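You operate a simulated robot arm through the tools that you are given. There is no shell and no other tool. Be economical: measure what you need, move in short steps, check, and stop when the job is done.

Carry out the task below with a simulated two-armed robot. There is one attempt and no reset: what you move stays moved.

## Task
Take the cap off the jar on the top of the chute bench and lay it down there.
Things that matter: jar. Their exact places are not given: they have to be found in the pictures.

It is judged by the outcome, as a careful person would: the job done as asked, and still so three seconds after it is handed in. It fails if anything else is knocked over, pushed out of place, dropped, spilled or broken. Lids that push on must go on centred and level and be pressed home; caps that screw on are set level and turned clockwise until they are tight.

## Robot
Two 7-joint arms with two-finger parallel grippers on one trunk, on a base that drives. Base frame: it is fixed to the floor where the robot stands at the start and does not move with it; the origin is under the middle of the robot, x ahead of it, y to its left, z up; the surface under the hand at the start is at about z = 800. Readings come in mm, degrees, newtons and seconds.
The left shoulder is at the start at [62, 199, 1129], the right one opposite. With the tool pointing down near the work surface each hand reaches from about 260 to 700 mm from the robot's upright axis, wherever it stands, measured 20 degrees to its own side. Payload 1.57 kg a hand.
Tool frame (each hand has its own): the origin (TCP) lies between the finger pads and is the grasp point; the fingertips stand 30 mm ahead of it; z points along the fingers, y is the line along which they close. Largest opening 110 mm; finger width 24, thickness 12; the body of the gripper, 48 by 112 mm, starts 78 mm behind the TCP.
Orientation is told as [roll, pitch, yaw] about the base's x, y, z axes, in that order, counted from this pose: with the fingers straight down and closing along the base's y, the tool's x points along the base's -x, its y along +y and its z along -z.

## Interface
- The arms move only by the tool play_rows. It takes "left_commands", "right_commands" or both (then of equal length, played together; a hand with none holds still); each is text: rows parted by semicolons, each of 7 numbers parted by spaces: the shift along the tool's x, y, z in mm, then the turn, a rotation vector about the tool's x, y, z in degrees, then the opening, from 0 (shut) to 1 (fully open). In form: x y z wx wy wz gripper; .... A call has 1 to 8 rows; each row shifts and turns the commanded pose from where the row before left it, along the tool's axes as they then stand. Rows are played at 5 a second. More than 50 mm and 8.6 degrees between two rows, or a gripper value outside its range, and nothing of the call is played. A pose out of reach is approached as far as the arm can. The call stops where the force on the tool passes 40 N (or 10 N more than at its start, if that is more) or the arm is blocked; 0.2 s more then pass. The fingers move at their own pace (about 72 mm/s each) and stop on an object; they squeeze with about 25 N. The grip force told is the motor's: it shows also when the fingers shut on nothing. Time passes only in rows, and 0.2 s behind the last, so rows that do not move let the fingers close. The reply holds the time, the measured pose of the TCP, the force on the tool along the base axes, the opening and the grip force, in the units named above and with some noise, with the torque about the TCP (base axes, N m) and any sound that the robot's microphone picked up.
- Cameras (640 x 400 px; columns grow to the right, rows downward): "scene" is now at [96.6, 39.7, 1709.4]; the picture's right is [0.49, -0.87, 0.00], its down [-0.70, -0.39, -0.60] and it looks along [0.52, 0.29, -0.80] (base axes); focal length 247 px, centre (320, 200). "left" rides on the left gripper at [70, -16, -141] in its tool frame; the picture's right is [0.23, 0.97, 0.00], its down [-0.86, 0.20, -0.48] and it looks along [-0.47, 0.11, 0.88] (tool axes); focal length 222 px, centre (320, 200). "right" rides on the right gripper at [70, 16, -141] in its tool frame; the picture's right is [-0.23, 0.97, 0.00], its down [-0.85, -0.20, -0.48] and it looks along [-0.47, -0.11, 0.88] (tool axes); focal length 222 px, centre (320, 200).
- camera(camera): a new picture of that camera. The clock stands still meanwhile.
- move_column(by): slides the trunk up (or, below 0, down) by that many mm; the arms and the scene camera ride with it, the base frame stays. It gives what a move gives, with no picture.
- base_move(legs): drives the robot by 1 to 6 legs, each [ahead, left, turn to the left] in mm, mm and degrees, along the robot's own axes; the way and the turn of a leg run together, so that a leg with both is an arc; at most 1500 mm and 180 degrees a leg. The arms and the cameras ride along, it lands a little off, and it stops where it bumps. It gives what a move gives.
- head_to(pan, tilt): turns the head with the scene camera to pan (to the left, within 86 degrees either way) and tilt (down, from -29 to 69), counted from straight ahead of the robot. It gives what a move gives.
- locate(camera, pixels): for up to 12 pixels [column, row] of the newest picture of that camera ("zoom" is the newest enlarged one), the place [x, y, z] in the base frame of the surface seen there, good to about 2 mm. The clock stands still meanwhile.
- close_up(camera, box): a new picture of the part [left, top, right, bottom] of that camera's present view, enlarged. The clock stands still meanwhile.
- sign_off(): hands the job in; it is judged then, once.

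Keep the steps short. Do not move on a guess: measure, check each grasp and each placing, and mend mistakes. In all there are 80 turns and 58 pictures (those below and enlarged ones count). Leave the grippers open and the arms clear of the work at the hand-in unless told otherwise, and finish with a single line.

The tools are called after "Emit:" as a command line: name --argument value ..., lists and objects as JSON in quotes. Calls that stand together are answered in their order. play_rows: Moves the arms, as the interface text tells. Its arguments: {"type":"object","properties":{"left_commands":{"type":"string"},"right_commands":{"type":"string"}},"required":[]} The other tools are called the same way: move_column (by) slides the trunk up or down; base_move (legs) drives the base; head_to (pan, tilt) turns the head that bears the scene camera; camera (camera) takes a picture; locate (camera, pixels) gives the place of the surface under pixels of a picture; close_up (camera, box) takes an enlarged picture of a part of a camera's view; sign_off () hands the job in.

At the start:

```text
clock: 0.0
left_eef_pos: [461.8, 381.1, 1102.9]
left_tcp_rot: [-0.1, 0.0, -0.1]
left_force: [0.0, -0.2, 0.7]
left_moment: [0.01, -0.05, -0.03]
left_finger_gap: 109.9
left_gripper_force: 0.1
right_eef_pos: [380.1, -16.6, 1091.7]
right_tcp_rot: [0.0, 0.1, 0.0]
right_force: [-0.1, 0.6, 0.3]
right_moment: [-0.04, -0.03, -0.01]
right_finger_gap: 110.2
right_gripper_force: 0.2
trunk travel left (down, up): [-725.0, 265.0]
robot x, y, heading: [-2.1, -3.5, -0.2]
head pan, tilt: [29.2, 53.1]
```

scene: 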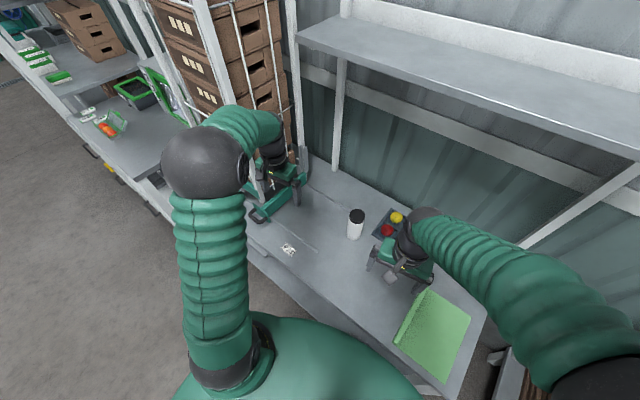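
right: 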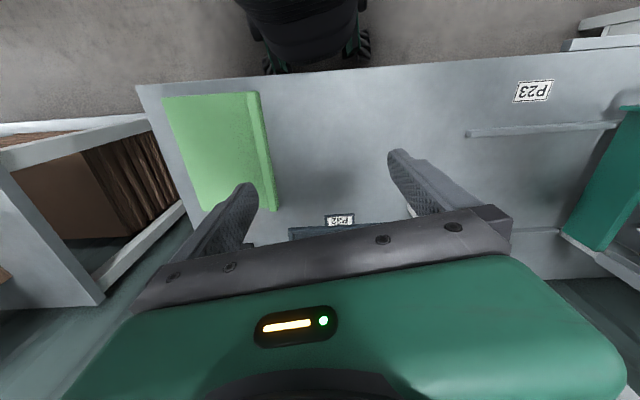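
left: 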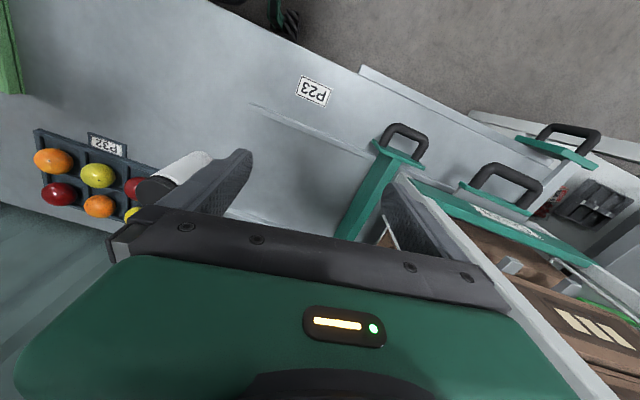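

I see a white jar with a dark cap at about (355,222) in the scene picture. I'll enlarge it first.

Emit:
close_up --camera "scene" --box '[300, 180, 428, 260]'

Emit:
locate --camera "scene" --pixels '[[357, 214], [354, 235], [330, 215], [320, 260], [340, 270], [288, 249], [265, 212], [385, 230], [350, 290], [300, 225]]'

```text
5.00 times, centred on (364, 220) of scene
```

zoom: 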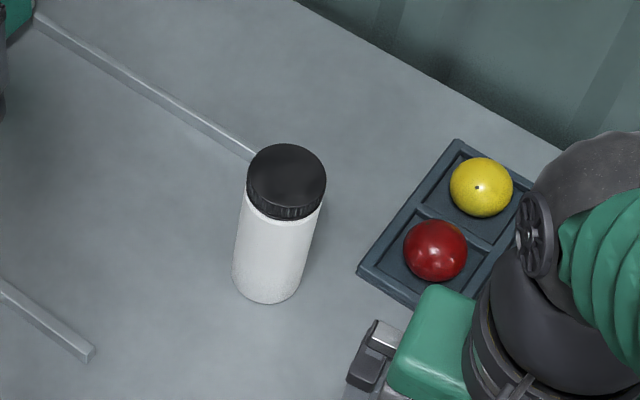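

```text
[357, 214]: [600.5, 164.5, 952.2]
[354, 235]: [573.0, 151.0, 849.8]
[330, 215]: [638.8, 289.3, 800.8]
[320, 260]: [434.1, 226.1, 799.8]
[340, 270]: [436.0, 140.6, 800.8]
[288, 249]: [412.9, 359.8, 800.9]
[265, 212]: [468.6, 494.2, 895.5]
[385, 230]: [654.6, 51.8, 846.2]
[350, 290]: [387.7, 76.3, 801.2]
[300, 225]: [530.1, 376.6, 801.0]
```

The black ribbed cap is on a bottle about 150 mm tall. I'll measure the cap's edges, its height and the jar's foot in the enlarged picture.

Emit:
locate --camera "zoom" --pixels '[[287, 174], [251, 170], [324, 170], [287, 147], [284, 201], [283, 206], [280, 215], [280, 224], [265, 298], [237, 255], [308, 255], [60, 320]]'

```text
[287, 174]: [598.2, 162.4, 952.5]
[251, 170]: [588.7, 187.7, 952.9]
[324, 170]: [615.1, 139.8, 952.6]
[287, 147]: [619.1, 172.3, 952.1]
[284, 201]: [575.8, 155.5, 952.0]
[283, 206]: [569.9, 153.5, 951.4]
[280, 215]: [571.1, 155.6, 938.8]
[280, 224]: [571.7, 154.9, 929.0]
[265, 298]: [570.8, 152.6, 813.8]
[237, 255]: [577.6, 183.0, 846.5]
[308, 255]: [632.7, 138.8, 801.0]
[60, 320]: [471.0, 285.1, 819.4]
```

The cap's axis is near (597,163), with its top at 952 and its lower rim at about 929. The diameter is about 56. It is ribbed, so it is likely a screw cap. The plan is for the right hand to hold the body low from the front right, tilted 30° below level, while the left hand unscrews from above. First I move the right hand ahead and left at its present height, then yaw it 34°.

Emit:
play_rows --right_commands "-33 33 0 0 0 0 1;-33 33 0 0 0 0 1;-34 34 0 0 0 0 1;0 0 0 0 0 -8.5 1;0 0 0 0 0 -8.5 1;0 0 0 0 0 -8.5 1;0 0 0 0 0 -8.5 1;0 0 0 0 0 0 1"

Emit:
play_rows --right_commands "0 0 0 0 -8.5 0 1;0 0 0 0 -8.5 0 1;0 0 0 0 -8.5 0 1;0 0 0 0 -8.5 0 1;0 0 0 0 -8.5 0 1;0 0 0 0 -8.5 0 1;0 0 0 0 -8.5 0 1;0 0 0 0 0 0 1"

```text
clock: 1.8
left_eef_pos: [460.7, 381.6, 1103.6]
left_tcp_rot: [-0.2, 0.0, -0.1]
left_force: [0.1, -0.1, -0.1]
left_moment: [-0.01, 0.02, 0.0]
left_finger_gap: 109.7
left_gripper_force: 0.1
right_eef_pos: [479.0, 82.8, 1093.3]
right_tcp_rot: [0.0, 0.0, 34.1]
right_force: [-0.2, -0.1, -0.8]
right_moment: [-0.03, -0.02, -0.04]
right_finger_gap: 110.0
right_gripper_force: 0.1
trunk travel left (down, up): [-725.0, 265.0]
robot x, y, heading: [0.6, -2.3, 0.3]
head pan, tilt: [29.2, 53.1]
```

```text
clock: 3.8
left_eef_pos: [460.5, 381.5, 1102.1]
left_tcp_rot: [-0.1, 0.0, 0.0]
left_force: [-0.2, -0.3, 0.0]
left_moment: [0.01, 0.03, 0.01]
left_finger_gap: 110.1
left_gripper_force: 0.1
right_eef_pos: [487.1, 85.3, 1126.4]
right_tcp_rot: [0.5, -63.4, 33.3]
right_force: [0.1, 0.1, -0.9]
right_moment: [0.0, 0.01, 0.0]
right_finger_gap: 109.9
right_gripper_force: 0.0
trunk travel left (down, up): [-725.0, 265.0]
robot x, y, heading: [0.9, 0.5, 0.0]
head pan, tilt: [29.2, 53.1]
stopped in row 8 (right hand): the arm was blocked; the commanded pose is now the measured one
```

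The arm stopped at its limit and left the hand at pitch -63°, 33 mm high, which is usable. Next I lower it straight down to about z = 912.

Emit:
play_rows --right_commands "38.3 0 19.2 0 0 0 1;38.3 0 19.2 0 0 0 1;38.3 0 19.2 0 0 0 1;38.3 0 19.2 0 0 0 1;38.3 0 19.2 0 0 0 1;0 0 0 0 0 0 1"

Emit:
camera --camera "scene"

Emit:
camera --camera "right"

```text
clock: 4.4
left_eef_pos: [459.5, 380.2, 1103.0]
left_tcp_rot: [0.0, -0.1, 0.1]
left_force: [0.1, -0.4, -0.5]
left_moment: [-0.03, -0.01, -0.02]
left_finger_gap: 110.1
left_gripper_force: 0.1
right_eef_pos: [507.5, 98.3, 1162.6]
right_tcp_rot: [1.2, -75.2, 32.3]
right_force: [1.0, 0.7, 0.1]
right_moment: [0.0, -0.01, 0.01]
right_finger_gap: 110.0
right_gripper_force: 0.1
trunk travel left (down, up): [-725.0, 265.0]
robot x, y, heading: [-3.0, 3.1, -0.3]
head pan, tilt: [29.2, 53.1]
stopped in row 2 (right hand): the arm was blocked; the commanded pose is now the measured one
```

```text
53 pictures are left
```

scene: 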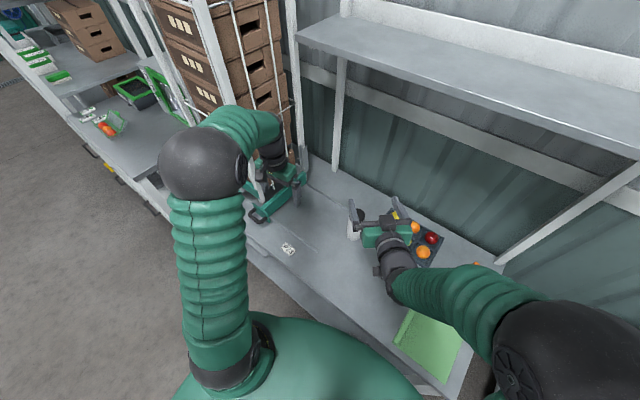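

```text
52 pictures are left
```

right: 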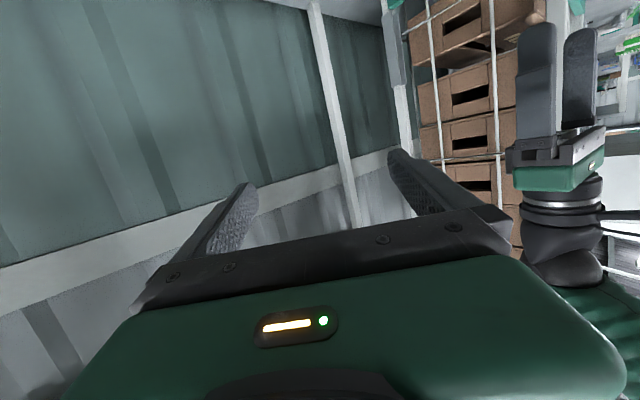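

The hand rose and tipped to -75°. The wrist is almost in line with the forearm, so it is near singular. I'll bring the pitch back toward -45° and check that it obeys.

Emit:
play_rows --right_commands "0 0 0 0 8 0 1;0 0 0 0 8 0 1;0 0 0 0 8 0 1;0 0 0 0 6 0 1;0 0 0 0 0 0 1"

```text
clock: 5.6
left_eef_pos: [458.5, 380.8, 1104.7]
left_tcp_rot: [0.1, 0.0, -0.1]
left_force: [-0.4, -0.8, 0.1]
left_moment: [0.04, 0.0, 0.01]
left_finger_gap: 110.0
left_gripper_force: 0.0
right_eef_pos: [505.4, 99.9, 1162.9]
right_tcp_rot: [0.4, -45.1, 33.5]
right_force: [0.3, -0.4, -0.5]
right_moment: [0.04, -0.02, -0.02]
right_finger_gap: 110.1
right_gripper_force: 0.1
trunk travel left (down, up): [-725.0, 265.0]
robot x, y, heading: [0.1, 4.9, -0.2]
head pan, tilt: [29.2, 53.1]
```

It obeys. Next I lower it straight down at pitch -45.

Emit:
play_rows --right_commands "30 0 30 0 0 0 1;30 0 30 0 0 0 1;30 0 30 0 0 0 1;30 0 30 0 0 0 1;30 0 30 0 0 0 1;0 0 0 0 0 0 1"

```text
clock: 7.0
left_eef_pos: [458.5, 380.6, 1105.9]
left_tcp_rot: [0.1, -0.3, -0.1]
left_force: [0.3, 0.6, 0.2]
left_moment: [-0.04, -0.03, -0.01]
left_finger_gap: 110.0
left_gripper_force: 0.0
right_eef_pos: [502.8, 100.7, 952.4]
right_tcp_rot: [0.4, -45.0, 33.7]
right_force: [-0.7, -0.6, 0.4]
right_moment: [-0.01, 0.02, 0.0]
right_finger_gap: 110.3
right_gripper_force: 0.1
trunk travel left (down, up): [-725.0, 265.0]
robot x, y, heading: [-4.3, 2.6, -0.1]
head pan, tilt: [29.2, 53.1]
```

It went down well. I'll try 8° more level for clearance and look through the right camera and the scene camera.

Emit:
play_rows --right_commands "0 0 0 0 -5 0 1;0 0 0 0 -5 0 1;0 0 0 0 0 0 1"

Emit:
camera --camera "right"

Emit:
camera --camera "scene"

```text
clock: 7.8
left_eef_pos: [457.8, 381.5, 1104.9]
left_tcp_rot: [0.0, -0.1, 0.0]
left_force: [0.4, -0.4, 0.0]
left_moment: [0.01, 0.05, 0.02]
left_finger_gap: 109.7
left_gripper_force: 0.0
right_eef_pos: [503.8, 99.5, 951.6]
right_tcp_rot: [0.5, -55.1, 33.5]
right_force: [0.1, 0.5, 0.4]
right_moment: [-0.03, -0.02, 0.01]
right_finger_gap: 110.3
right_gripper_force: 0.1
trunk travel left (down, up): [-725.0, 265.0]
robot x, y, heading: [-1.1, 2.8, -0.1]
head pan, tilt: [29.2, 53.1]
```

```text
51 pictures are left
```

right: 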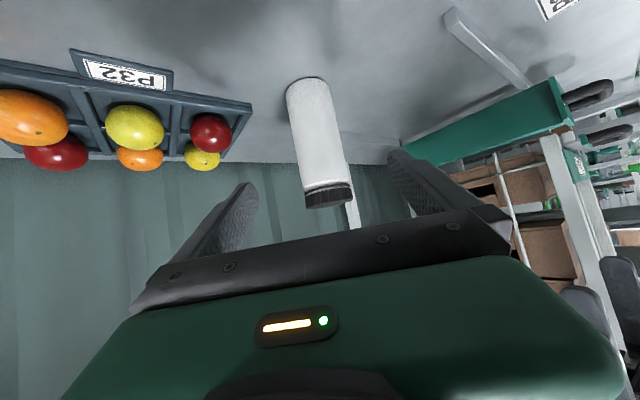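

```text
50 pictures are left
```

scene: 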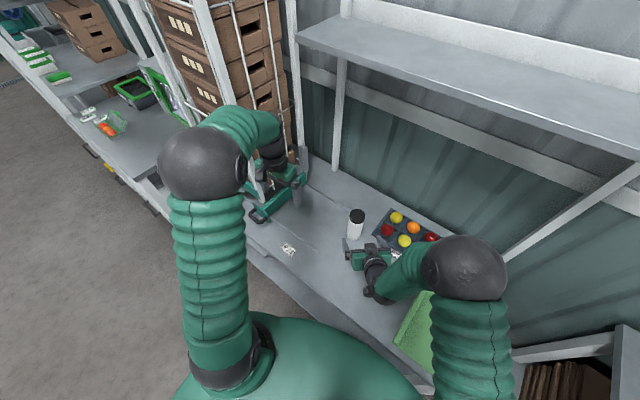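

The jar stands between the fingers' lanes in the right picture. I'll measure the jar's sides from here, and the tray's nearest corners at (215,165) and (250,105).

Emit:
locate --camera "right" --pixels '[[250, 105], [222, 158], [205, 118], [308, 80], [300, 120], [318, 120], [335, 120], [325, 170], [310, 195], [348, 190], [290, 95]]'

Emit:
close_up --camera "scene" --box '[308, 195, 436, 275]'

```text
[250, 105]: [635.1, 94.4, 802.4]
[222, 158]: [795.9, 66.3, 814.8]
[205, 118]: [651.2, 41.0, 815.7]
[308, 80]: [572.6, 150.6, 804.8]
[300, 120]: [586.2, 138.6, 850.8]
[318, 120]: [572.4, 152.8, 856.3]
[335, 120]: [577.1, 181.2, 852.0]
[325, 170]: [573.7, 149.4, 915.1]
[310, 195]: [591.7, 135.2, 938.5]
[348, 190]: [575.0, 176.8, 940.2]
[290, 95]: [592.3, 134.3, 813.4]
```

```text
5.00 times, centred on (372, 235) of scene
```

zoom: 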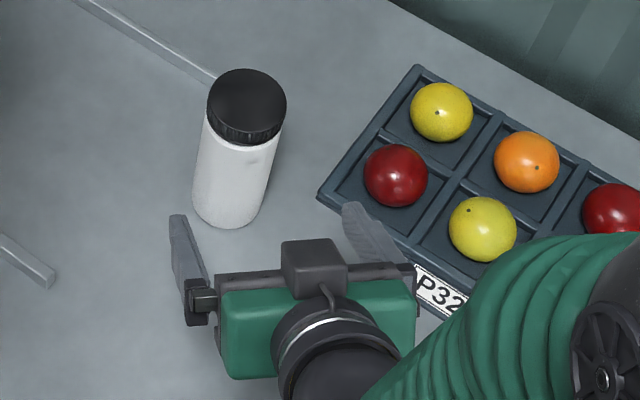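

The jar's axis is at (596.5,163) and its radius is 26. The tray corner is at (635,94), clear of the finger path with the opening at 0.72. I'll line up first with 26 mm along tool x, then advance 149 mm along the fingers.

Emit:
play_rows --right_commands "13 1 0 0 0 0 0.72;13 1 0 0 0 0 0.72;0 0 30 0 0 0 0.72;0 0 30 0 0 0 0.72;0 0 30 0 0 0 0.72;0 0 0 0 0 0 0.72"

Emit:
close_up --camera "scene" --box '[308, 195, 436, 275]'

```text
clock: 9.2
left_eef_pos: [458.6, 381.6, 1104.9]
left_tcp_rot: [-0.1, -0.1, 0.0]
left_force: [-0.2, 0.0, -0.1]
left_moment: [0.02, -0.02, -0.02]
left_finger_gap: 109.9
left_gripper_force: 0.0
right_eef_pos: [551.3, 134.8, 879.4]
right_tcp_rot: [0.5, -55.0, 33.5]
right_force: [-0.6, 0.7, 0.1]
right_moment: [-0.01, -0.01, 0.01]
right_finger_gap: 79.1
right_gripper_force: 0.1
trunk travel left (down, up): [-725.0, 265.0]
robot x, y, heading: [-0.9, 0.9, -0.1]
head pan, tilt: [29.2, 53.1]
```

```text
5.00 times, centred on (372, 235) of scene
```

zoom: 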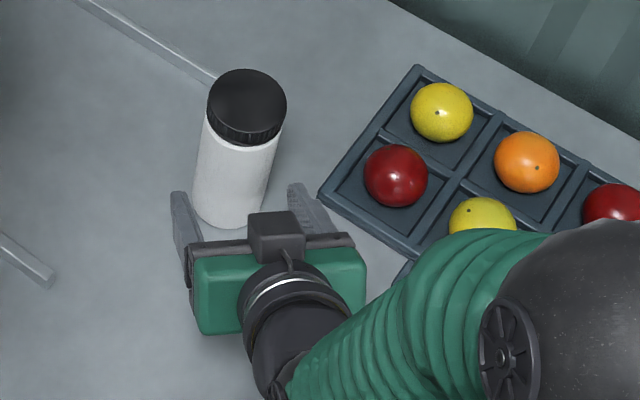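

The fingers are straddling the jar centrally, about 1 mm off. I advance the last 59 mm.

Emit:
play_rows --right_commands "0 -0.7 20 0 0 0 0.72;0 -0.7 20 0 0 0 0.72;0 0 19 0 0 0 0.72;0 0 0 0 0 0 0.72"

Emit:
close_up --camera "scene" --box '[308, 195, 436, 275]'

Emit:
camera --camera "right"

```text
clock: 10.2
left_eef_pos: [458.4, 381.3, 1104.8]
left_tcp_rot: [0.0, -0.1, 0.0]
left_force: [0.8, 0.0, -0.7]
left_moment: [0.01, -0.01, 0.03]
left_finger_gap: 110.2
left_gripper_force: 0.0
right_eef_pos: [591.7, 160.0, 844.3]
right_tcp_rot: [0.6, -55.0, 33.5]
right_force: [-0.5, 0.8, -0.5]
right_moment: [-0.02, -0.03, 0.0]
right_finger_gap: 79.3
right_gripper_force: 0.1
trunk travel left (down, up): [-725.0, 265.0]
robot x, y, heading: [2.1, 0.9, -0.0]
head pan, tilt: [29.2, 53.1]
```

```text
5.00 times, centred on (372, 235) of scene
```

zoom: 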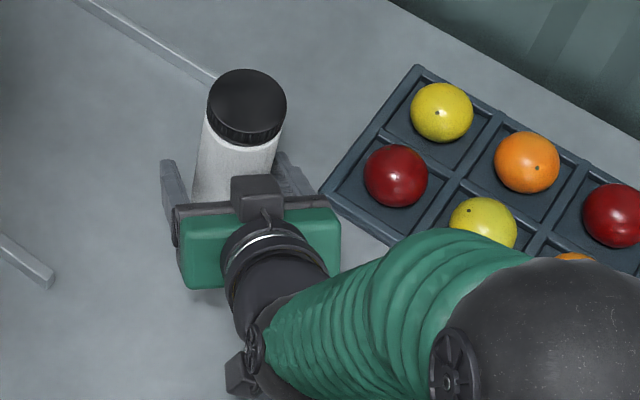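

```text
46 pictures are left
```

right: 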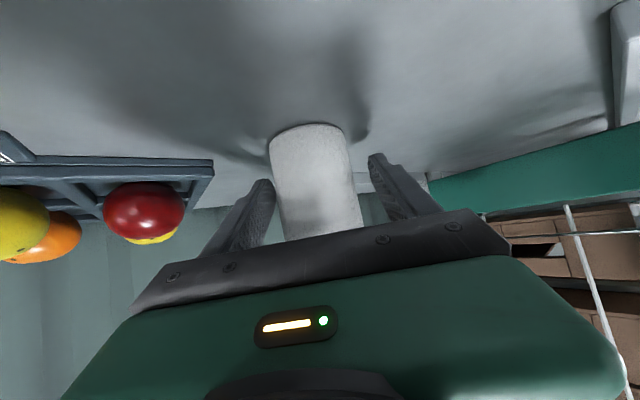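

The jar is centred between the pads with no contact. I close the right gripper.

Emit:
play_rows --right_commands "0 0 0 0 0 0 0.55;0 0 0 0 0 0 0.5;0 0 0 0 0 0 0.4;0 0 0 0 0 0 0.2;0 0 0 0 0 0 0;0 0 0 0 0 0 0"

Emit:
close_up --camera "scene" --box '[308, 195, 436, 275]'

```text
clock: 11.6
left_eef_pos: [458.5, 381.5, 1103.6]
left_tcp_rot: [0.0, -0.1, -0.1]
left_force: [0.2, 1.3, -0.1]
left_moment: [0.02, -0.02, 0.01]
left_finger_gap: 110.0
left_gripper_force: 0.0
right_eef_pos: [592.7, 160.5, 844.7]
right_tcp_rot: [0.5, -55.0, 33.4]
right_force: [-0.4, 0.1, 0.0]
right_moment: [-0.01, -0.01, -0.01]
right_finger_gap: 55.1
right_gripper_force: 24.9
trunk travel left (down, up): [-725.0, 265.0]
robot x, y, heading: [3.5, 3.1, 0.1]
head pan, tilt: [29.2, 53.1]
```

```text
5.00 times, centred on (372, 235) of scene
```

zoom: 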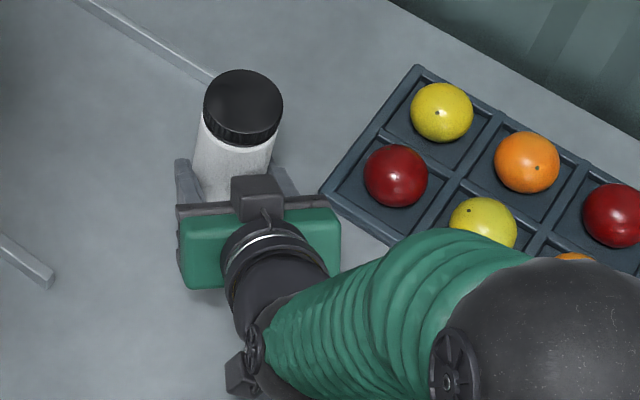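

The jar is gripped at a 55 mm gap with 25 N, and it shifted by barely a millimetre. I'll re-measure the cap now that it's held.

Emit:
locate --camera "zoom" --pixels '[[206, 98], [280, 98], [243, 73], [238, 128], [243, 98], [215, 80], [270, 80], [215, 118], [268, 120], [236, 134], [234, 144]]'

```text
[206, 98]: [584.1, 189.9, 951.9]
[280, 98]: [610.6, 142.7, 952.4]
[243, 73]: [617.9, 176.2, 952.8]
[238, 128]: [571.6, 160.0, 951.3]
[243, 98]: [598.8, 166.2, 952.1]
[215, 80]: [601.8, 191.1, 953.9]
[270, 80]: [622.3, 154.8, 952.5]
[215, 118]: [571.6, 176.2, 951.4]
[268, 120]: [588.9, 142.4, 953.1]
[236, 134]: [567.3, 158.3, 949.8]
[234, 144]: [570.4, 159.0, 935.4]
```

The cap's centre is (597,166), its top is at 952 and it spans about 56 mm. I'll move the left hand level to above the cap at z = 1104.

Emit:
play_rows --left_commands "-23.1 -35.8 0 0 0 0 1;-23.1 -35.8 0 0 0 0 1;-23.1 -35.8 0 0 0 0 1;-23.1 -35.8 0 0 0 0 1;-23.1 -35.8 0 0 0 0 1;-23.1 -36 0 0 0 0 1;0 0 0 0 0 0 0.8;0 0 0 0 0 0 0.8"

Emit:
camera --camera "scene"

Emit:
camera --camera "left"

```text
clock: 13.4
left_eef_pos: [596.8, 166.5, 1104.4]
left_tcp_rot: [0.1, 0.0, 0.0]
left_force: [-0.4, 0.6, -0.3]
left_moment: [0.02, 0.05, 0.02]
left_finger_gap: 88.0
left_gripper_force: 0.1
right_eef_pos: [592.7, 161.5, 844.7]
right_tcp_rot: [0.5, -55.0, 33.5]
right_force: [-0.5, 0.3, 0.2]
right_moment: [-0.04, 0.01, 0.01]
right_finger_gap: 54.8
right_gripper_force: 25.1
trunk travel left (down, up): [-725.0, 265.0]
robot x, y, heading: [0.8, -0.5, -0.2]
head pan, tilt: [29.2, 53.1]
```

```text
44 pictures are left
```

scene: 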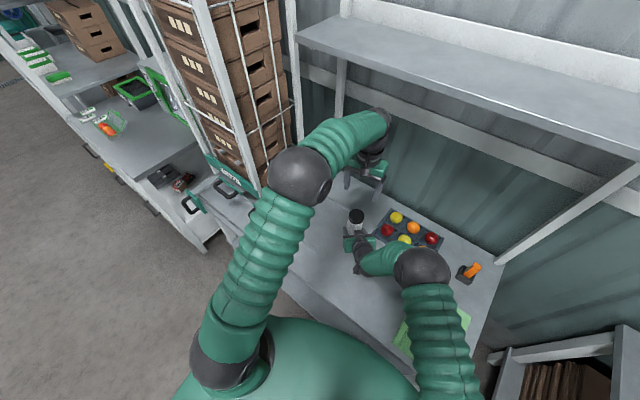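

```text
43 pictures are left
```

left: 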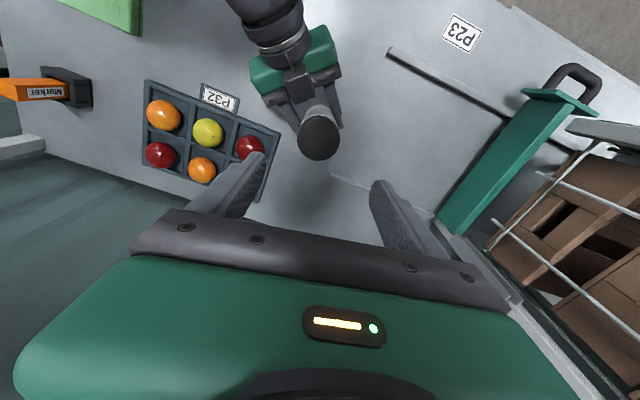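

The left hand is above the cap. I'll use the left picture to check the cap centre, at about (318,137), once more.

Emit:
locate --camera "left" --pixels '[[318, 139], [301, 139], [337, 139], [318, 121], [318, 157], [306, 127], [331, 127], [306, 151], [331, 151]]'

Emit:
play_rows --left_commands "0 0 0 0 0 8.5 0.8;0 0 0 0 0 8.5 0.8;0 0 0 0 0 8.5 0.8;0 0 0 0 0 8.5 0.8;0 0 0 0 0 6 0.8;0 0 0 0 0 0 0.8"

```text
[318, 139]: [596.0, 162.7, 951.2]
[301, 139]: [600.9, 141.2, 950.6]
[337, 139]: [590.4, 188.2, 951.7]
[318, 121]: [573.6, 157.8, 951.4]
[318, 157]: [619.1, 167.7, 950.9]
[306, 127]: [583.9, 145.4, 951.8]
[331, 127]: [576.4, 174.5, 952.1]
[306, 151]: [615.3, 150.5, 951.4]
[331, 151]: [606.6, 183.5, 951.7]
```

```text
clock: 14.8
left_eef_pos: [596.8, 164.8, 1105.5]
left_tcp_rot: [0.0, -0.1, -40.1]
left_force: [-0.8, -0.3, 0.1]
left_moment: [-0.03, 0.0, 0.0]
left_finger_gap: 87.5
left_gripper_force: 0.1
right_eef_pos: [592.4, 160.2, 844.8]
right_tcp_rot: [0.4, -55.0, 33.4]
right_force: [-0.1, 0.6, 0.2]
right_moment: [-0.03, 0.0, -0.05]
right_finger_gap: 54.9
right_gripper_force: 25.4
trunk travel left (down, up): [-725.0, 265.0]
robot x, y, heading: [0.2, 3.2, -0.0]
head pan, tilt: [29.2, 53.1]
```

The centre is (596.5,165). At yaw -40 one finger points along the right arm, which is tight. I'll check the height of the block on the right gripper.

Emit:
locate --camera "zoom" --pixels '[[240, 183], [272, 183], [256, 183], [256, 200], [215, 208], [310, 200], [265, 255]]'

Emit:
play_rows --left_commands "0 0 0 0 0 -8.5 0.8;0 0 0 0 0 -8.5 0.8;0 0 0 0 0 -8.5 0.8;0 0 0 0 0 -8.5 0.8;0 0 0 0 0 0 0.8"

```text
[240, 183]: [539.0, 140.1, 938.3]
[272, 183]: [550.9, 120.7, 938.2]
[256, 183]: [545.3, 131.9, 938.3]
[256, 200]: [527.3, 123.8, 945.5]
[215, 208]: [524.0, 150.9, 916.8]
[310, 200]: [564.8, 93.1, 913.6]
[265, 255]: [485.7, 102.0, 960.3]
```

```text
clock: 16.0
left_eef_pos: [596.3, 166.0, 1105.3]
left_tcp_rot: [-0.1, -0.1, -5.9]
left_force: [0.3, -0.5, 0.6]
left_moment: [0.01, 0.01, 0.0]
left_finger_gap: 88.0
left_gripper_force: 0.0
right_eef_pos: [592.0, 160.5, 844.3]
right_tcp_rot: [0.6, -55.0, 33.4]
right_force: [-0.1, 0.0, 0.6]
right_moment: [-0.04, 0.03, -0.01]
right_finger_gap: 54.9
right_gripper_force: 25.2
trunk travel left (down, up): [-725.0, 265.0]
robot x, y, heading: [-2.1, 1.4, -0.0]
head pan, tilt: [29.2, 53.1]
```

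The block's top is at about 940 and 60 mm from the jar's axis, so an opening of 0.7 stays clear. I go down to z ≈ 995, with tips just above the cap, and check.

Emit:
play_rows --left_commands "0 0 37 0 0 0 0.7;0 0 37 0 0 0 0.7;0 0 36 0 0 0 0.7;0 0 0 0 0 0 0.7"

Emit:
camera --camera "left"

Emit:
close_up --camera "scene" --box '[308, 185, 436, 265]'

```text
clock: 17.0
left_eef_pos: [595.2, 166.7, 997.5]
left_tcp_rot: [0.1, -0.2, -6.2]
left_force: [0.1, 0.4, 0.7]
left_moment: [-0.02, -0.02, 0.0]
left_finger_gap: 77.0
left_gripper_force: 0.1
right_eef_pos: [591.7, 160.0, 843.4]
right_tcp_rot: [0.4, -55.1, 33.5]
right_force: [0.4, -0.1, -0.2]
right_moment: [0.0, 0.0, -0.02]
right_finger_gap: 54.9
right_gripper_force: 25.0
trunk travel left (down, up): [-725.0, 265.0]
robot x, y, heading: [1.5, 2.0, 0.3]
head pan, tilt: [29.2, 53.1]
```

```text
42 pictures are left
```

left: 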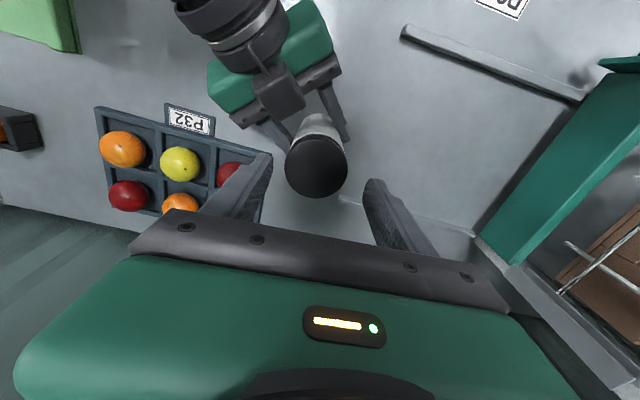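

```text
5.00 times, centred on (372, 225) of scene
```

zoom: 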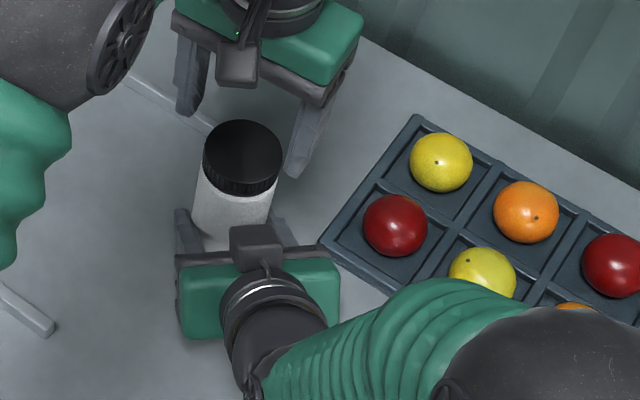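

The cap is centred between the fingers. I lower 40 mm to TCP z ≈ 957, with tips at 927.

Emit:
play_rows --left_commands "-0.5 0 14 0 0 0 0.7;-0.5 0 13 0 0 0 0.7;0 0 13 0 0 0 0.7;0 0 0 0 0 0 0.7"

Emit:
camera --camera "left"

Emit:
close_up --camera "scene" --box '[308, 185, 436, 265]'

```text
clock: 18.0
left_eef_pos: [596.9, 166.2, 953.8]
left_tcp_rot: [-0.1, -0.1, -6.0]
left_force: [-0.4, -0.2, 0.0]
left_moment: [-0.02, 0.01, 0.0]
left_finger_gap: 77.0
left_gripper_force: 0.0
right_eef_pos: [591.9, 160.5, 844.4]
right_tcp_rot: [0.5, -55.0, 33.4]
right_force: [0.7, 0.0, 0.2]
right_moment: [-0.03, -0.03, -0.02]
right_finger_gap: 54.9
right_gripper_force: 24.9
trunk travel left (down, up): [-725.0, 265.0]
robot x, y, heading: [-3.3, 0.1, -0.1]
head pan, tilt: [29.2, 53.1]
```

```text
40 pictures are left
```

left: 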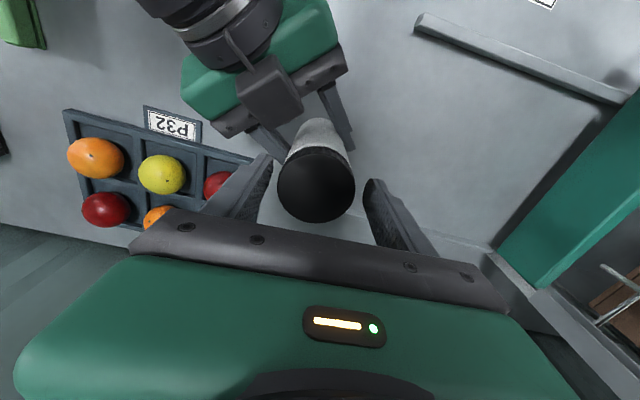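

```text
5.00 times, centred on (372, 225) of scene
```

zoom: 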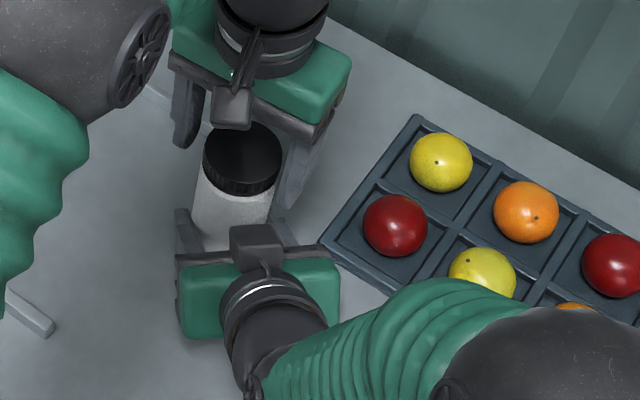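

The fingers are beside the cap with even gaps. I close the left gripper on it.

Emit:
play_rows --left_commands "0 0 0 0 0 0 0.6;0 0 0 0 0 0 0.5;0 0 0 0 0 0 0.4;0 0 0 0 0 0 0.2;0 0 0 0 0 0 0;0 0 0 0 0 0 0"

Emit:
close_up --camera "scene" --box '[308, 185, 436, 265]'

```text
clock: 19.4
left_eef_pos: [597.3, 164.4, 954.5]
left_tcp_rot: [-0.1, -0.1, -6.0]
left_force: [-2.4, -13.0, 2.7]
left_moment: [-0.58, 0.38, 0.21]
left_finger_gap: 56.4
left_gripper_force: 24.9
right_eef_pos: [591.7, 161.6, 843.9]
right_tcp_rot: [0.5, -55.1, 33.4]
right_force: [2.2, 13.4, -2.8]
right_moment: [-0.82, -0.02, -0.1]
right_finger_gap: 54.7
right_gripper_force: 25.1
trunk travel left (down, up): [-725.0, 265.0]
robot x, y, heading: [-2.3, -0.1, -0.1]
head pan, tilt: [29.2, 53.1]
```

```text
5.00 times, centred on (372, 225) of scene
```

zoom: 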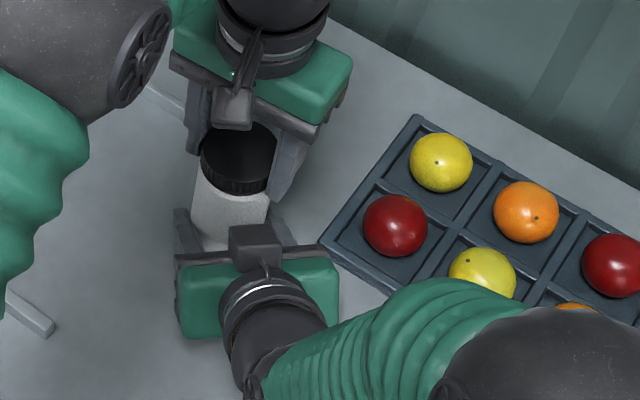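

Both hands grip, but there's a 13 N side load pushing the left hand to -y. I ease the left hand 1.5 mm that way before turning.

Emit:
play_rows --left_commands "0 -1.5 0 0 0 0 0;0 0 0 0 0 0 0"

```text
clock: 20.0
left_eef_pos: [598.1, 164.7, 954.0]
left_tcp_rot: [-0.1, -0.1, -6.0]
left_force: [-0.3, -8.9, -0.5]
left_moment: [-0.45, 0.24, 0.16]
left_finger_gap: 56.2
left_gripper_force: 25.2
right_eef_pos: [592.8, 161.4, 843.8]
right_tcp_rot: [0.5, -55.0, 33.5]
right_force: [-0.5, 9.9, -0.6]
right_moment: [-0.58, -0.26, -0.14]
right_finger_gap: 54.7
right_gripper_force: 24.9
trunk travel left (down, up): [-725.0, 265.0]
robot x, y, heading: [-0.8, 2.0, -0.2]
head pan, tilt: [29.2, 53.1]
```

Easing helps, so I shift 3 mm more.

Emit:
play_rows --left_commands "0 -1.5 0 0 0 0 0;0 -1.5 0 0 0 0 0;0 0 0 0 0 0 0"

```text
clock: 20.8
left_eef_pos: [597.4, 162.6, 955.4]
left_tcp_rot: [0.1, -0.2, -5.8]
left_force: [6.0, 2.6, -9.2]
left_moment: [0.08, -0.26, 0.08]
left_finger_gap: 56.0
left_gripper_force: 25.1
right_eef_pos: [593.0, 159.8, 844.9]
right_tcp_rot: [0.5, -55.1, 33.4]
right_force: [-5.1, -2.8, 9.0]
right_moment: [0.24, -0.35, -0.11]
right_finger_gap: 54.9
right_gripper_force: 25.7
trunk travel left (down, up): [-725.0, 265.0]
robot x, y, heading: [2.9, 2.0, 0.1]
head pan, tilt: [29.2, 53.1]
```

The side load is small now. I try a first counter-clockwise turn of 24° (tool wz negative).

Emit:
play_rows --left_commands "0 0 0 0 0 -8 0;0 0 0 0 0 -8 0;0 0 0 0 0 -8 0;0 0 0 0 0 0 0"

Emit:
close_up --camera "scene" --box '[308, 185, 436, 265]'

```text
clock: 21.8
left_eef_pos: [598.1, 160.9, 955.9]
left_tcp_rot: [0.0, -0.2, 18.2]
left_force: [0.8, 7.6, 0.3]
left_moment: [0.57, -0.08, -0.13]
left_finger_gap: 56.5
left_gripper_force: 24.5
right_eef_pos: [592.1, 161.0, 843.6]
right_tcp_rot: [0.6, -54.9, 33.4]
right_force: [-1.2, -7.9, 1.7]
right_moment: [0.19, -0.15, 0.06]
right_finger_gap: 52.7
right_gripper_force: 24.7
trunk travel left (down, up): [-725.0, 265.0]
robot x, y, heading: [2.2, 1.1, 0.1]
head pan, tilt: [29.2, 53.1]
```

```text
5.00 times, centred on (372, 225) of scene
```

zoom: 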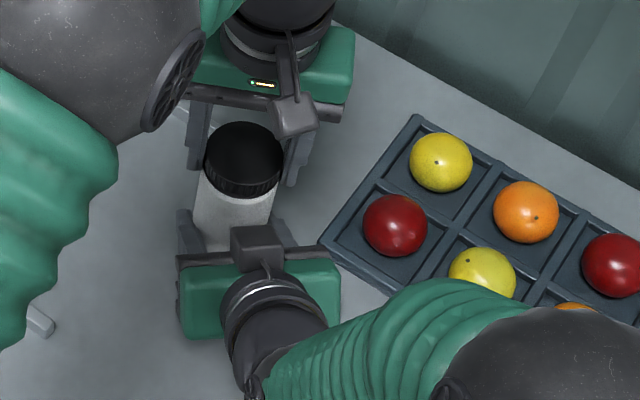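

The turn went with little torque. I can't tell yet whether the cap turned on the jar, so I continue 56° more and watch the torque and height.

Emit:
play_rows --left_commands "0 0 0 0 0 -8 0;0 0 0 0 0 -8 0;0 0 0 0 0 -8 0;0 0 0 0 0 -8 0;0 0 0 0 0 -8 0;0 0 0 0 0 -8 0;0 0 0 0 0 -8 0;0 0 0 0 0 0 0"

Emit:
camera --camera "right"

Emit:
close_up --camera "scene" --box '[308, 185, 436, 265]'

```text
clock: 23.6
left_eef_pos: [597.1, 163.8, 953.9]
left_tcp_rot: [0.1, -0.1, 74.2]
left_force: [-19.9, 18.0, 8.9]
left_moment: [0.84, 1.28, -0.28]
left_finger_gap: 57.0
left_gripper_force: 25.5
right_eef_pos: [593.6, 159.3, 844.2]
right_tcp_rot: [0.5, -55.1, 33.3]
right_force: [20.5, -17.3, -8.4]
right_moment: [1.0, 0.86, 0.19]
right_finger_gap: 56.8
right_gripper_force: 24.8
trunk travel left (down, up): [-725.0, 265.0]
robot x, y, heading: [-1.2, -1.6, -0.2]
head pan, tilt: [29.2, 53.1]
```

```text
36 pictures are left
```

right: 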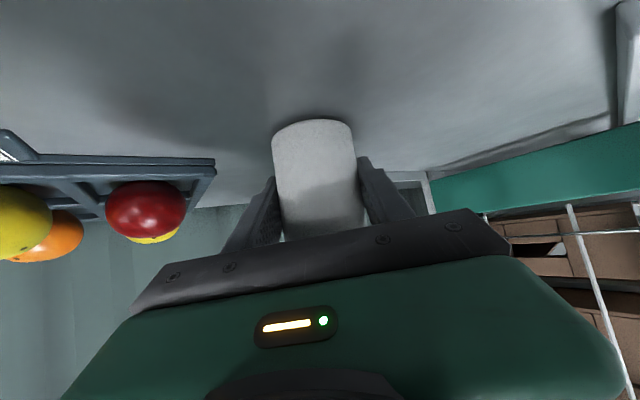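

```text
5.00 times, centred on (372, 225) of scene
```

zoom: 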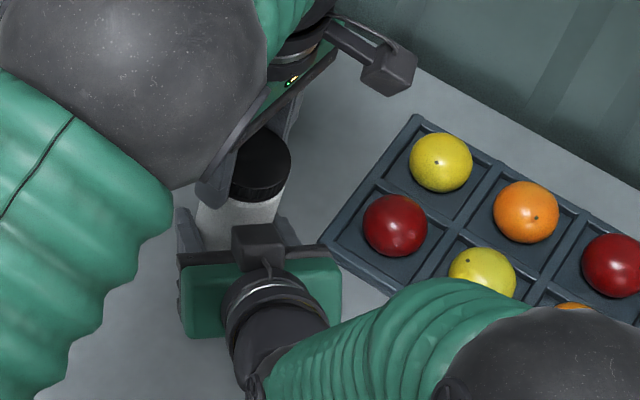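

A side load of about 27 N has built up because the grip isn't quite coaxial, though the torque about z is small. I open the left hand, let it relax, and measure the cap again.

Emit:
play_rows --left_commands "0 0 0 0 0 0 0.7;0 0 0 0 0 0 0.7;0 0 -0 0 0 0 0.7"

Emit:
close_up --camera "scene" --box '[308, 185, 436, 265]'

Emit:
camera --camera "left"

```text
clock: 24.4
left_eef_pos: [599.1, 161.2, 953.9]
left_tcp_rot: [-0.3, 0.0, 74.0]
left_force: [0.0, 0.0, 0.7]
left_moment: [-0.01, -0.02, 0.03]
left_finger_gap: 77.0
left_gripper_force: 0.1
right_eef_pos: [590.8, 161.0, 845.0]
right_tcp_rot: [0.6, -55.0, 33.5]
right_force: [-0.3, -0.2, 0.5]
right_moment: [0.01, -0.01, -0.02]
right_finger_gap: 55.7
right_gripper_force: 25.3
trunk travel left (down, up): [-725.0, 265.0]
robot x, y, heading: [-1.3, 1.5, 0.1]
head pan, tilt: [29.2, 53.1]
```

```text
5.00 times, centred on (372, 225) of scene
```

zoom: 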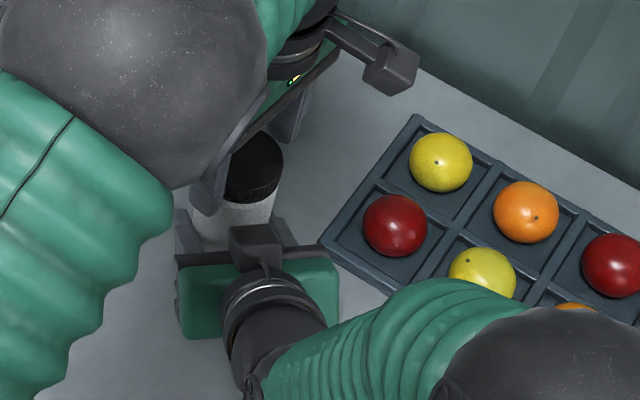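

```text
33 pictures are left
```

left: 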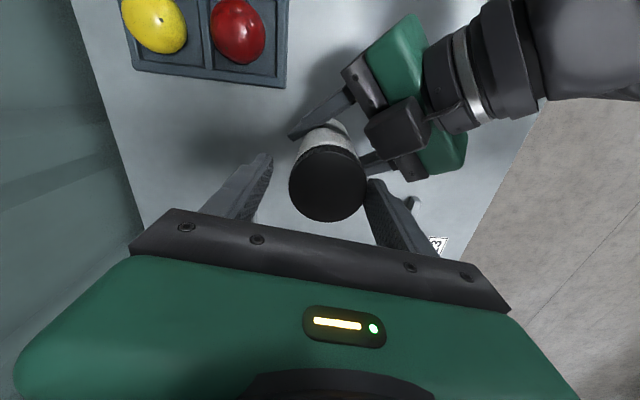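

The left picture shows the cap, centred near (329,181), sitting nearer to the right-hand finger. I'll measure its rim.

Emit:
locate --camera "left" --pixels '[[329, 182], [293, 183], [364, 183], [329, 148], [329, 217], [304, 158], [354, 158], [304, 207], [354, 207]]'

```text
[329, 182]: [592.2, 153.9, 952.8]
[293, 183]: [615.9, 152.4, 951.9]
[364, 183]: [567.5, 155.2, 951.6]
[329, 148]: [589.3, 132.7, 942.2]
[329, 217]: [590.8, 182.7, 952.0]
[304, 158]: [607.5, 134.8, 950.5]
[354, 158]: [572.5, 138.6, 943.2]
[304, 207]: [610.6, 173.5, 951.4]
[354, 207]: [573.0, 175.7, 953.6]
```

The cap seems to have moved to about (591,156). I'll cross-check with the scene close-up and the right camera, and check for tilt.

Emit:
camera --camera "right"

Emit:
locate --camera "zoom" --pixels '[[280, 160], [262, 138], [255, 170], [272, 140], [235, 184], [250, 184], [264, 180], [250, 194], [265, 190], [235, 215], [250, 215], [268, 212]]'

```text
32 pictures are left
```

right: 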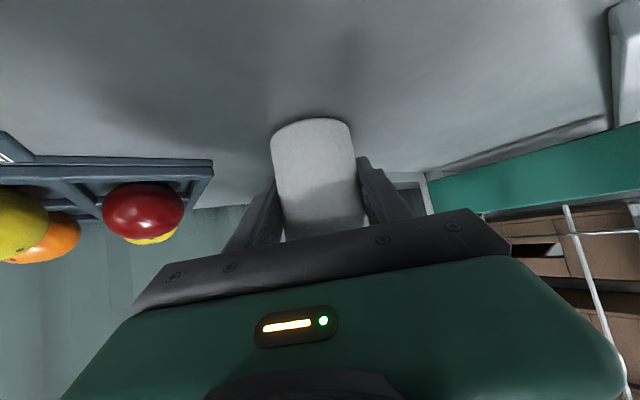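

```text
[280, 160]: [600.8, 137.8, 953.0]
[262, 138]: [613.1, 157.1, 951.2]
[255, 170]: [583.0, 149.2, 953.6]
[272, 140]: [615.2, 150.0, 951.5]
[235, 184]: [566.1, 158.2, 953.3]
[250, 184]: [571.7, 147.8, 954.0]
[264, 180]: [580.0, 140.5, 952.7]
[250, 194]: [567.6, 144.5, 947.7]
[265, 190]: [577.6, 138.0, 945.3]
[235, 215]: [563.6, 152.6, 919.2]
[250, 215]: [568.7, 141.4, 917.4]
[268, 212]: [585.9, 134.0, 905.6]
```

The two views agree on a cap centre of about (591.5,159), still level at 952. The jar slid a few millimetres toward the right palm. I recentre the open left hand there and turn it back clockwise.

Emit:
play_rows --left_commands "4 6.7 0 0 0 0 0.75;0 0 0 0 0 8.5 0.75;0 0 0 0 0 8.5 0.75;0 0 0 0 0 8.5 0.75;0 0 0 0 0 8.5 0.75;0 0 0 0 0 8.5 0.75;0 0 0 0 0 8.5 0.75;0 0 0 0 0 8.5 0.75"

Emit:
play_rows --left_commands "0 0 0 0 0 8.5 0.75;0 0 0 0 0 8.5 0.75;0 0 0 0 0 0 0.75"

Emit:
camera --camera "left"

Emit:
close_up --camera "scene" --box '[308, 185, 436, 265]'

```text
clock: 26.2
left_eef_pos: [590.4, 159.3, 954.0]
left_tcp_rot: [-0.1, -0.1, 14.4]
left_force: [0.3, -0.5, -0.4]
left_moment: [-0.03, -0.02, 0.0]
left_finger_gap: 82.4
left_gripper_force: 0.2
right_eef_pos: [591.1, 161.9, 843.8]
right_tcp_rot: [0.5, -54.9, 33.4]
right_force: [-0.5, 0.1, -0.3]
right_moment: [0.0, 0.01, 0.0]
right_finger_gap: 55.4
right_gripper_force: 24.7
trunk travel left (down, up): [-725.0, 265.0]
robot x, y, heading: [-1.2, 2.5, 0.1]
head pan, tilt: [29.2, 53.1]
```

```text
clock: 27.0
left_eef_pos: [591.6, 160.3, 954.3]
left_tcp_rot: [0.0, -0.2, -2.6]
left_force: [-0.5, 0.0, -0.3]
left_moment: [-0.01, 0.0, 0.0]
left_finger_gap: 82.5
left_gripper_force: 0.1
right_eef_pos: [592.1, 160.9, 844.2]
right_tcp_rot: [0.5, -54.9, 33.4]
right_force: [-0.1, -0.2, 0.8]
right_moment: [-0.01, -0.02, 0.02]
right_finger_gap: 55.2
right_gripper_force: 25.0
trunk travel left (down, up): [-725.0, 265.0]
robot x, y, heading: [-2.2, 0.7, -0.4]
head pan, tilt: [29.2, 53.1]
```

```text
31 pictures are left
```

left: 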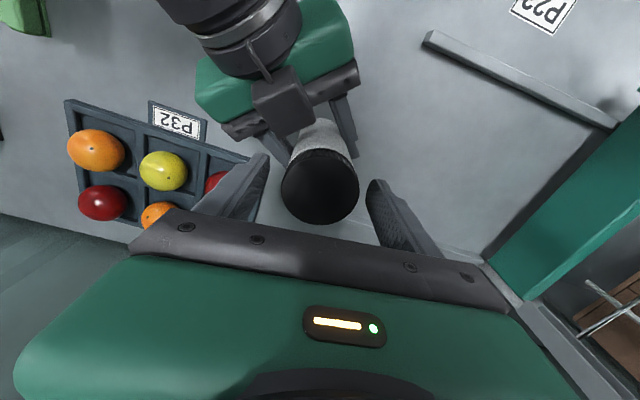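

```text
5.00 times, centred on (372, 225) of scene
```

zoom: 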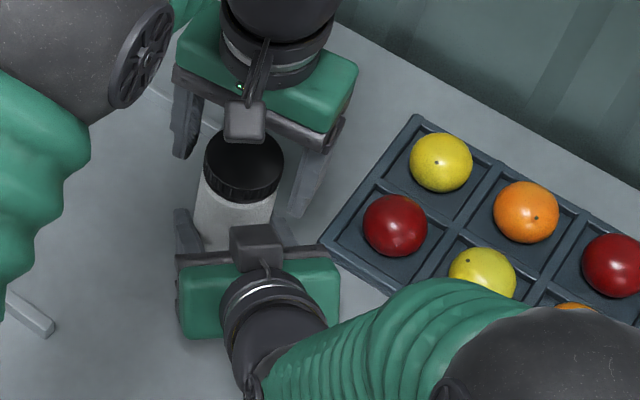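

The view is clear again, so I measure the cap accurately, using the scene close-up for the rim and top height.

Emit:
locate --camera "zoom" --pixels '[[207, 162], [282, 162], [244, 189], [244, 162], [216, 181], [271, 183], [243, 195], [241, 202], [222, 148], [275, 148]]'

Emit:
locate --camera "left" --pixels '[[320, 187], [284, 187], [356, 187], [320, 221], [295, 212], [345, 212], [320, 153], [295, 163], [345, 163]]'

```text
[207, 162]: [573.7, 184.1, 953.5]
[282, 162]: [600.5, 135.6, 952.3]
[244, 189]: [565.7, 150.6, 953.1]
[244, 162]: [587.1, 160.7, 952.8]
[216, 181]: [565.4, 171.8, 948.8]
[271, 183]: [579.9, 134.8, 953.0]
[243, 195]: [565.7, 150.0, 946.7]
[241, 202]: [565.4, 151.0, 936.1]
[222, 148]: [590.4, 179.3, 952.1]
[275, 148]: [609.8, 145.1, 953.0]
```

```text
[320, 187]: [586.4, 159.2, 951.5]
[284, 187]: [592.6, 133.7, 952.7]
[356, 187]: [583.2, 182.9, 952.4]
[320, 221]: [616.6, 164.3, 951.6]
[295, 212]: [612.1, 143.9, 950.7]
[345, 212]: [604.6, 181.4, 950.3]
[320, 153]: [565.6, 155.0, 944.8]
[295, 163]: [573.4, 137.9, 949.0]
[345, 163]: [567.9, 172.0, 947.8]
```

The cap's centre is (590,159.5) and the left TCP is within 1.5 mm of it. I nudge 1 mm and close.

Emit:
play_rows --left_commands "1 -0.5 0 0 0 0 0.6;0 0 0 0 0 0 0.5;0 0 0 0 0 0 0.4;0 0 0 0 0 0 0;0 0 0 0 0 0 0"

```text
clock: 28.2
left_eef_pos: [591.6, 159.8, 954.2]
left_tcp_rot: [0.0, -0.2, -2.6]
left_force: [2.2, 6.1, -1.3]
left_moment: [0.19, -0.16, 0.03]
left_finger_gap: 53.7
left_gripper_force: 24.9
right_eef_pos: [592.2, 160.7, 844.6]
right_tcp_rot: [0.6, -55.0, 33.4]
right_force: [-2.2, -5.1, 2.1]
right_moment: [0.42, -0.01, -0.01]
right_finger_gap: 55.5
right_gripper_force: 24.8
trunk travel left (down, up): [-725.0, 265.0]
robot x, y, heading: [-0.9, -1.0, -0.1]
head pan, tilt: [29.2, 53.1]
```

Side load is only 6 N. I turn 40° counter-clockwise and read the torque.

Emit:
play_rows --left_commands "0 0 0 0 0 -8 0;0 0 0 0 0 -8 0;0 0 0 0 0 -8 0;0 0 0 0 0 -8 0;0 0 0 0 0 -8 0"

```text
clock: 29.4
left_eef_pos: [590.2, 158.6, 954.6]
left_tcp_rot: [-0.1, -0.1, 37.7]
left_force: [0.5, -0.4, -1.2]
left_moment: [0.27, 0.39, -0.13]
left_finger_gap: 55.3
left_gripper_force: 24.6
right_eef_pos: [593.0, 160.3, 845.2]
right_tcp_rot: [0.6, -55.1, 33.4]
right_force: [-0.2, 0.0, 1.1]
right_moment: [-0.27, -0.34, 0.14]
right_finger_gap: 54.4
right_gripper_force: 25.3
trunk travel left (down, up): [-725.0, 265.0]
robot x, y, heading: [-2.8, -0.9, -0.2]
head pan, tilt: [29.2, 53.1]
```

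Good, it's nearly pure torque of 0.13 N m. I turn 40° more.

Emit:
play_rows --left_commands "0 0 0 0 0 -8 0;0 0 0 0 0 -8 0;0 0 0 0 0 -8 0;0 0 0 0 0 -8 0;0 0 0 0 0 -8 0"

Emit:
close_up --camera "scene" --box '[308, 185, 436, 265]'

```text
clock: 30.6
left_eef_pos: [590.7, 159.7, 955.2]
left_tcp_rot: [-0.2, 0.0, 77.7]
left_force: [5.2, -3.1, -0.2]
left_moment: [0.05, -0.03, -0.02]
left_finger_gap: 54.0
left_gripper_force: 24.7
right_eef_pos: [590.8, 162.0, 842.6]
right_tcp_rot: [0.7, -55.0, 33.4]
right_force: [-5.7, 2.9, 0.9]
right_moment: [-0.38, -0.54, 0.05]
right_finger_gap: 52.6
right_gripper_force: 24.8
trunk travel left (down, up): [-725.0, 265.0]
robot x, y, heading: [2.4, -3.6, 0.1]
head pan, tilt: [29.2, 53.1]
```

```text
5.00 times, centred on (372, 225) of scene
```

zoom: 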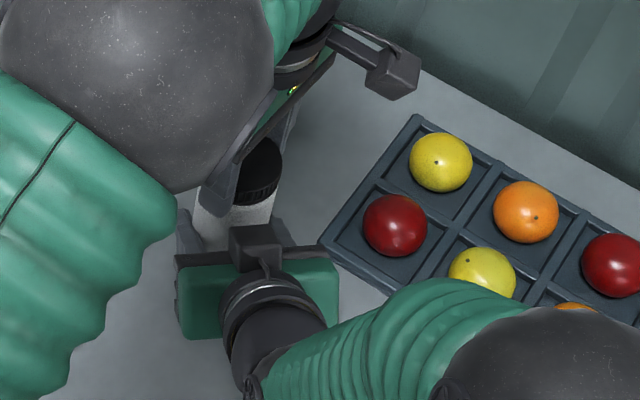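

The torque has dropped near zero after 160° in total. I test with a gentle 2 mm lift and read the vertical force.

Emit:
play_rows --left_commands "0 0 -1 0 0 0 0;0 0 -1 0 0 0 0;0 0 0 0 0 0 0"

```text
clock: 31.4
left_eef_pos: [589.4, 158.3, 956.1]
left_tcp_rot: [0.0, 0.0, 77.4]
left_force: [12.6, -1.2, -11.4]
left_moment: [0.12, -0.48, 0.01]
left_finger_gap: 54.0
left_gripper_force: 25.2
right_eef_pos: [592.0, 161.5, 845.2]
right_tcp_rot: [0.6, -55.2, 33.4]
right_force: [-12.8, 0.5, 11.0]
right_moment: [-0.33, -0.88, -0.11]
right_finger_gap: 52.7
right_gripper_force: 25.0
trunk travel left (down, up): [-725.0, 265.0]
robot x, y, heading: [-1.0, 1.0, 0.3]
head pan, tilt: [29.2, 53.1]
```

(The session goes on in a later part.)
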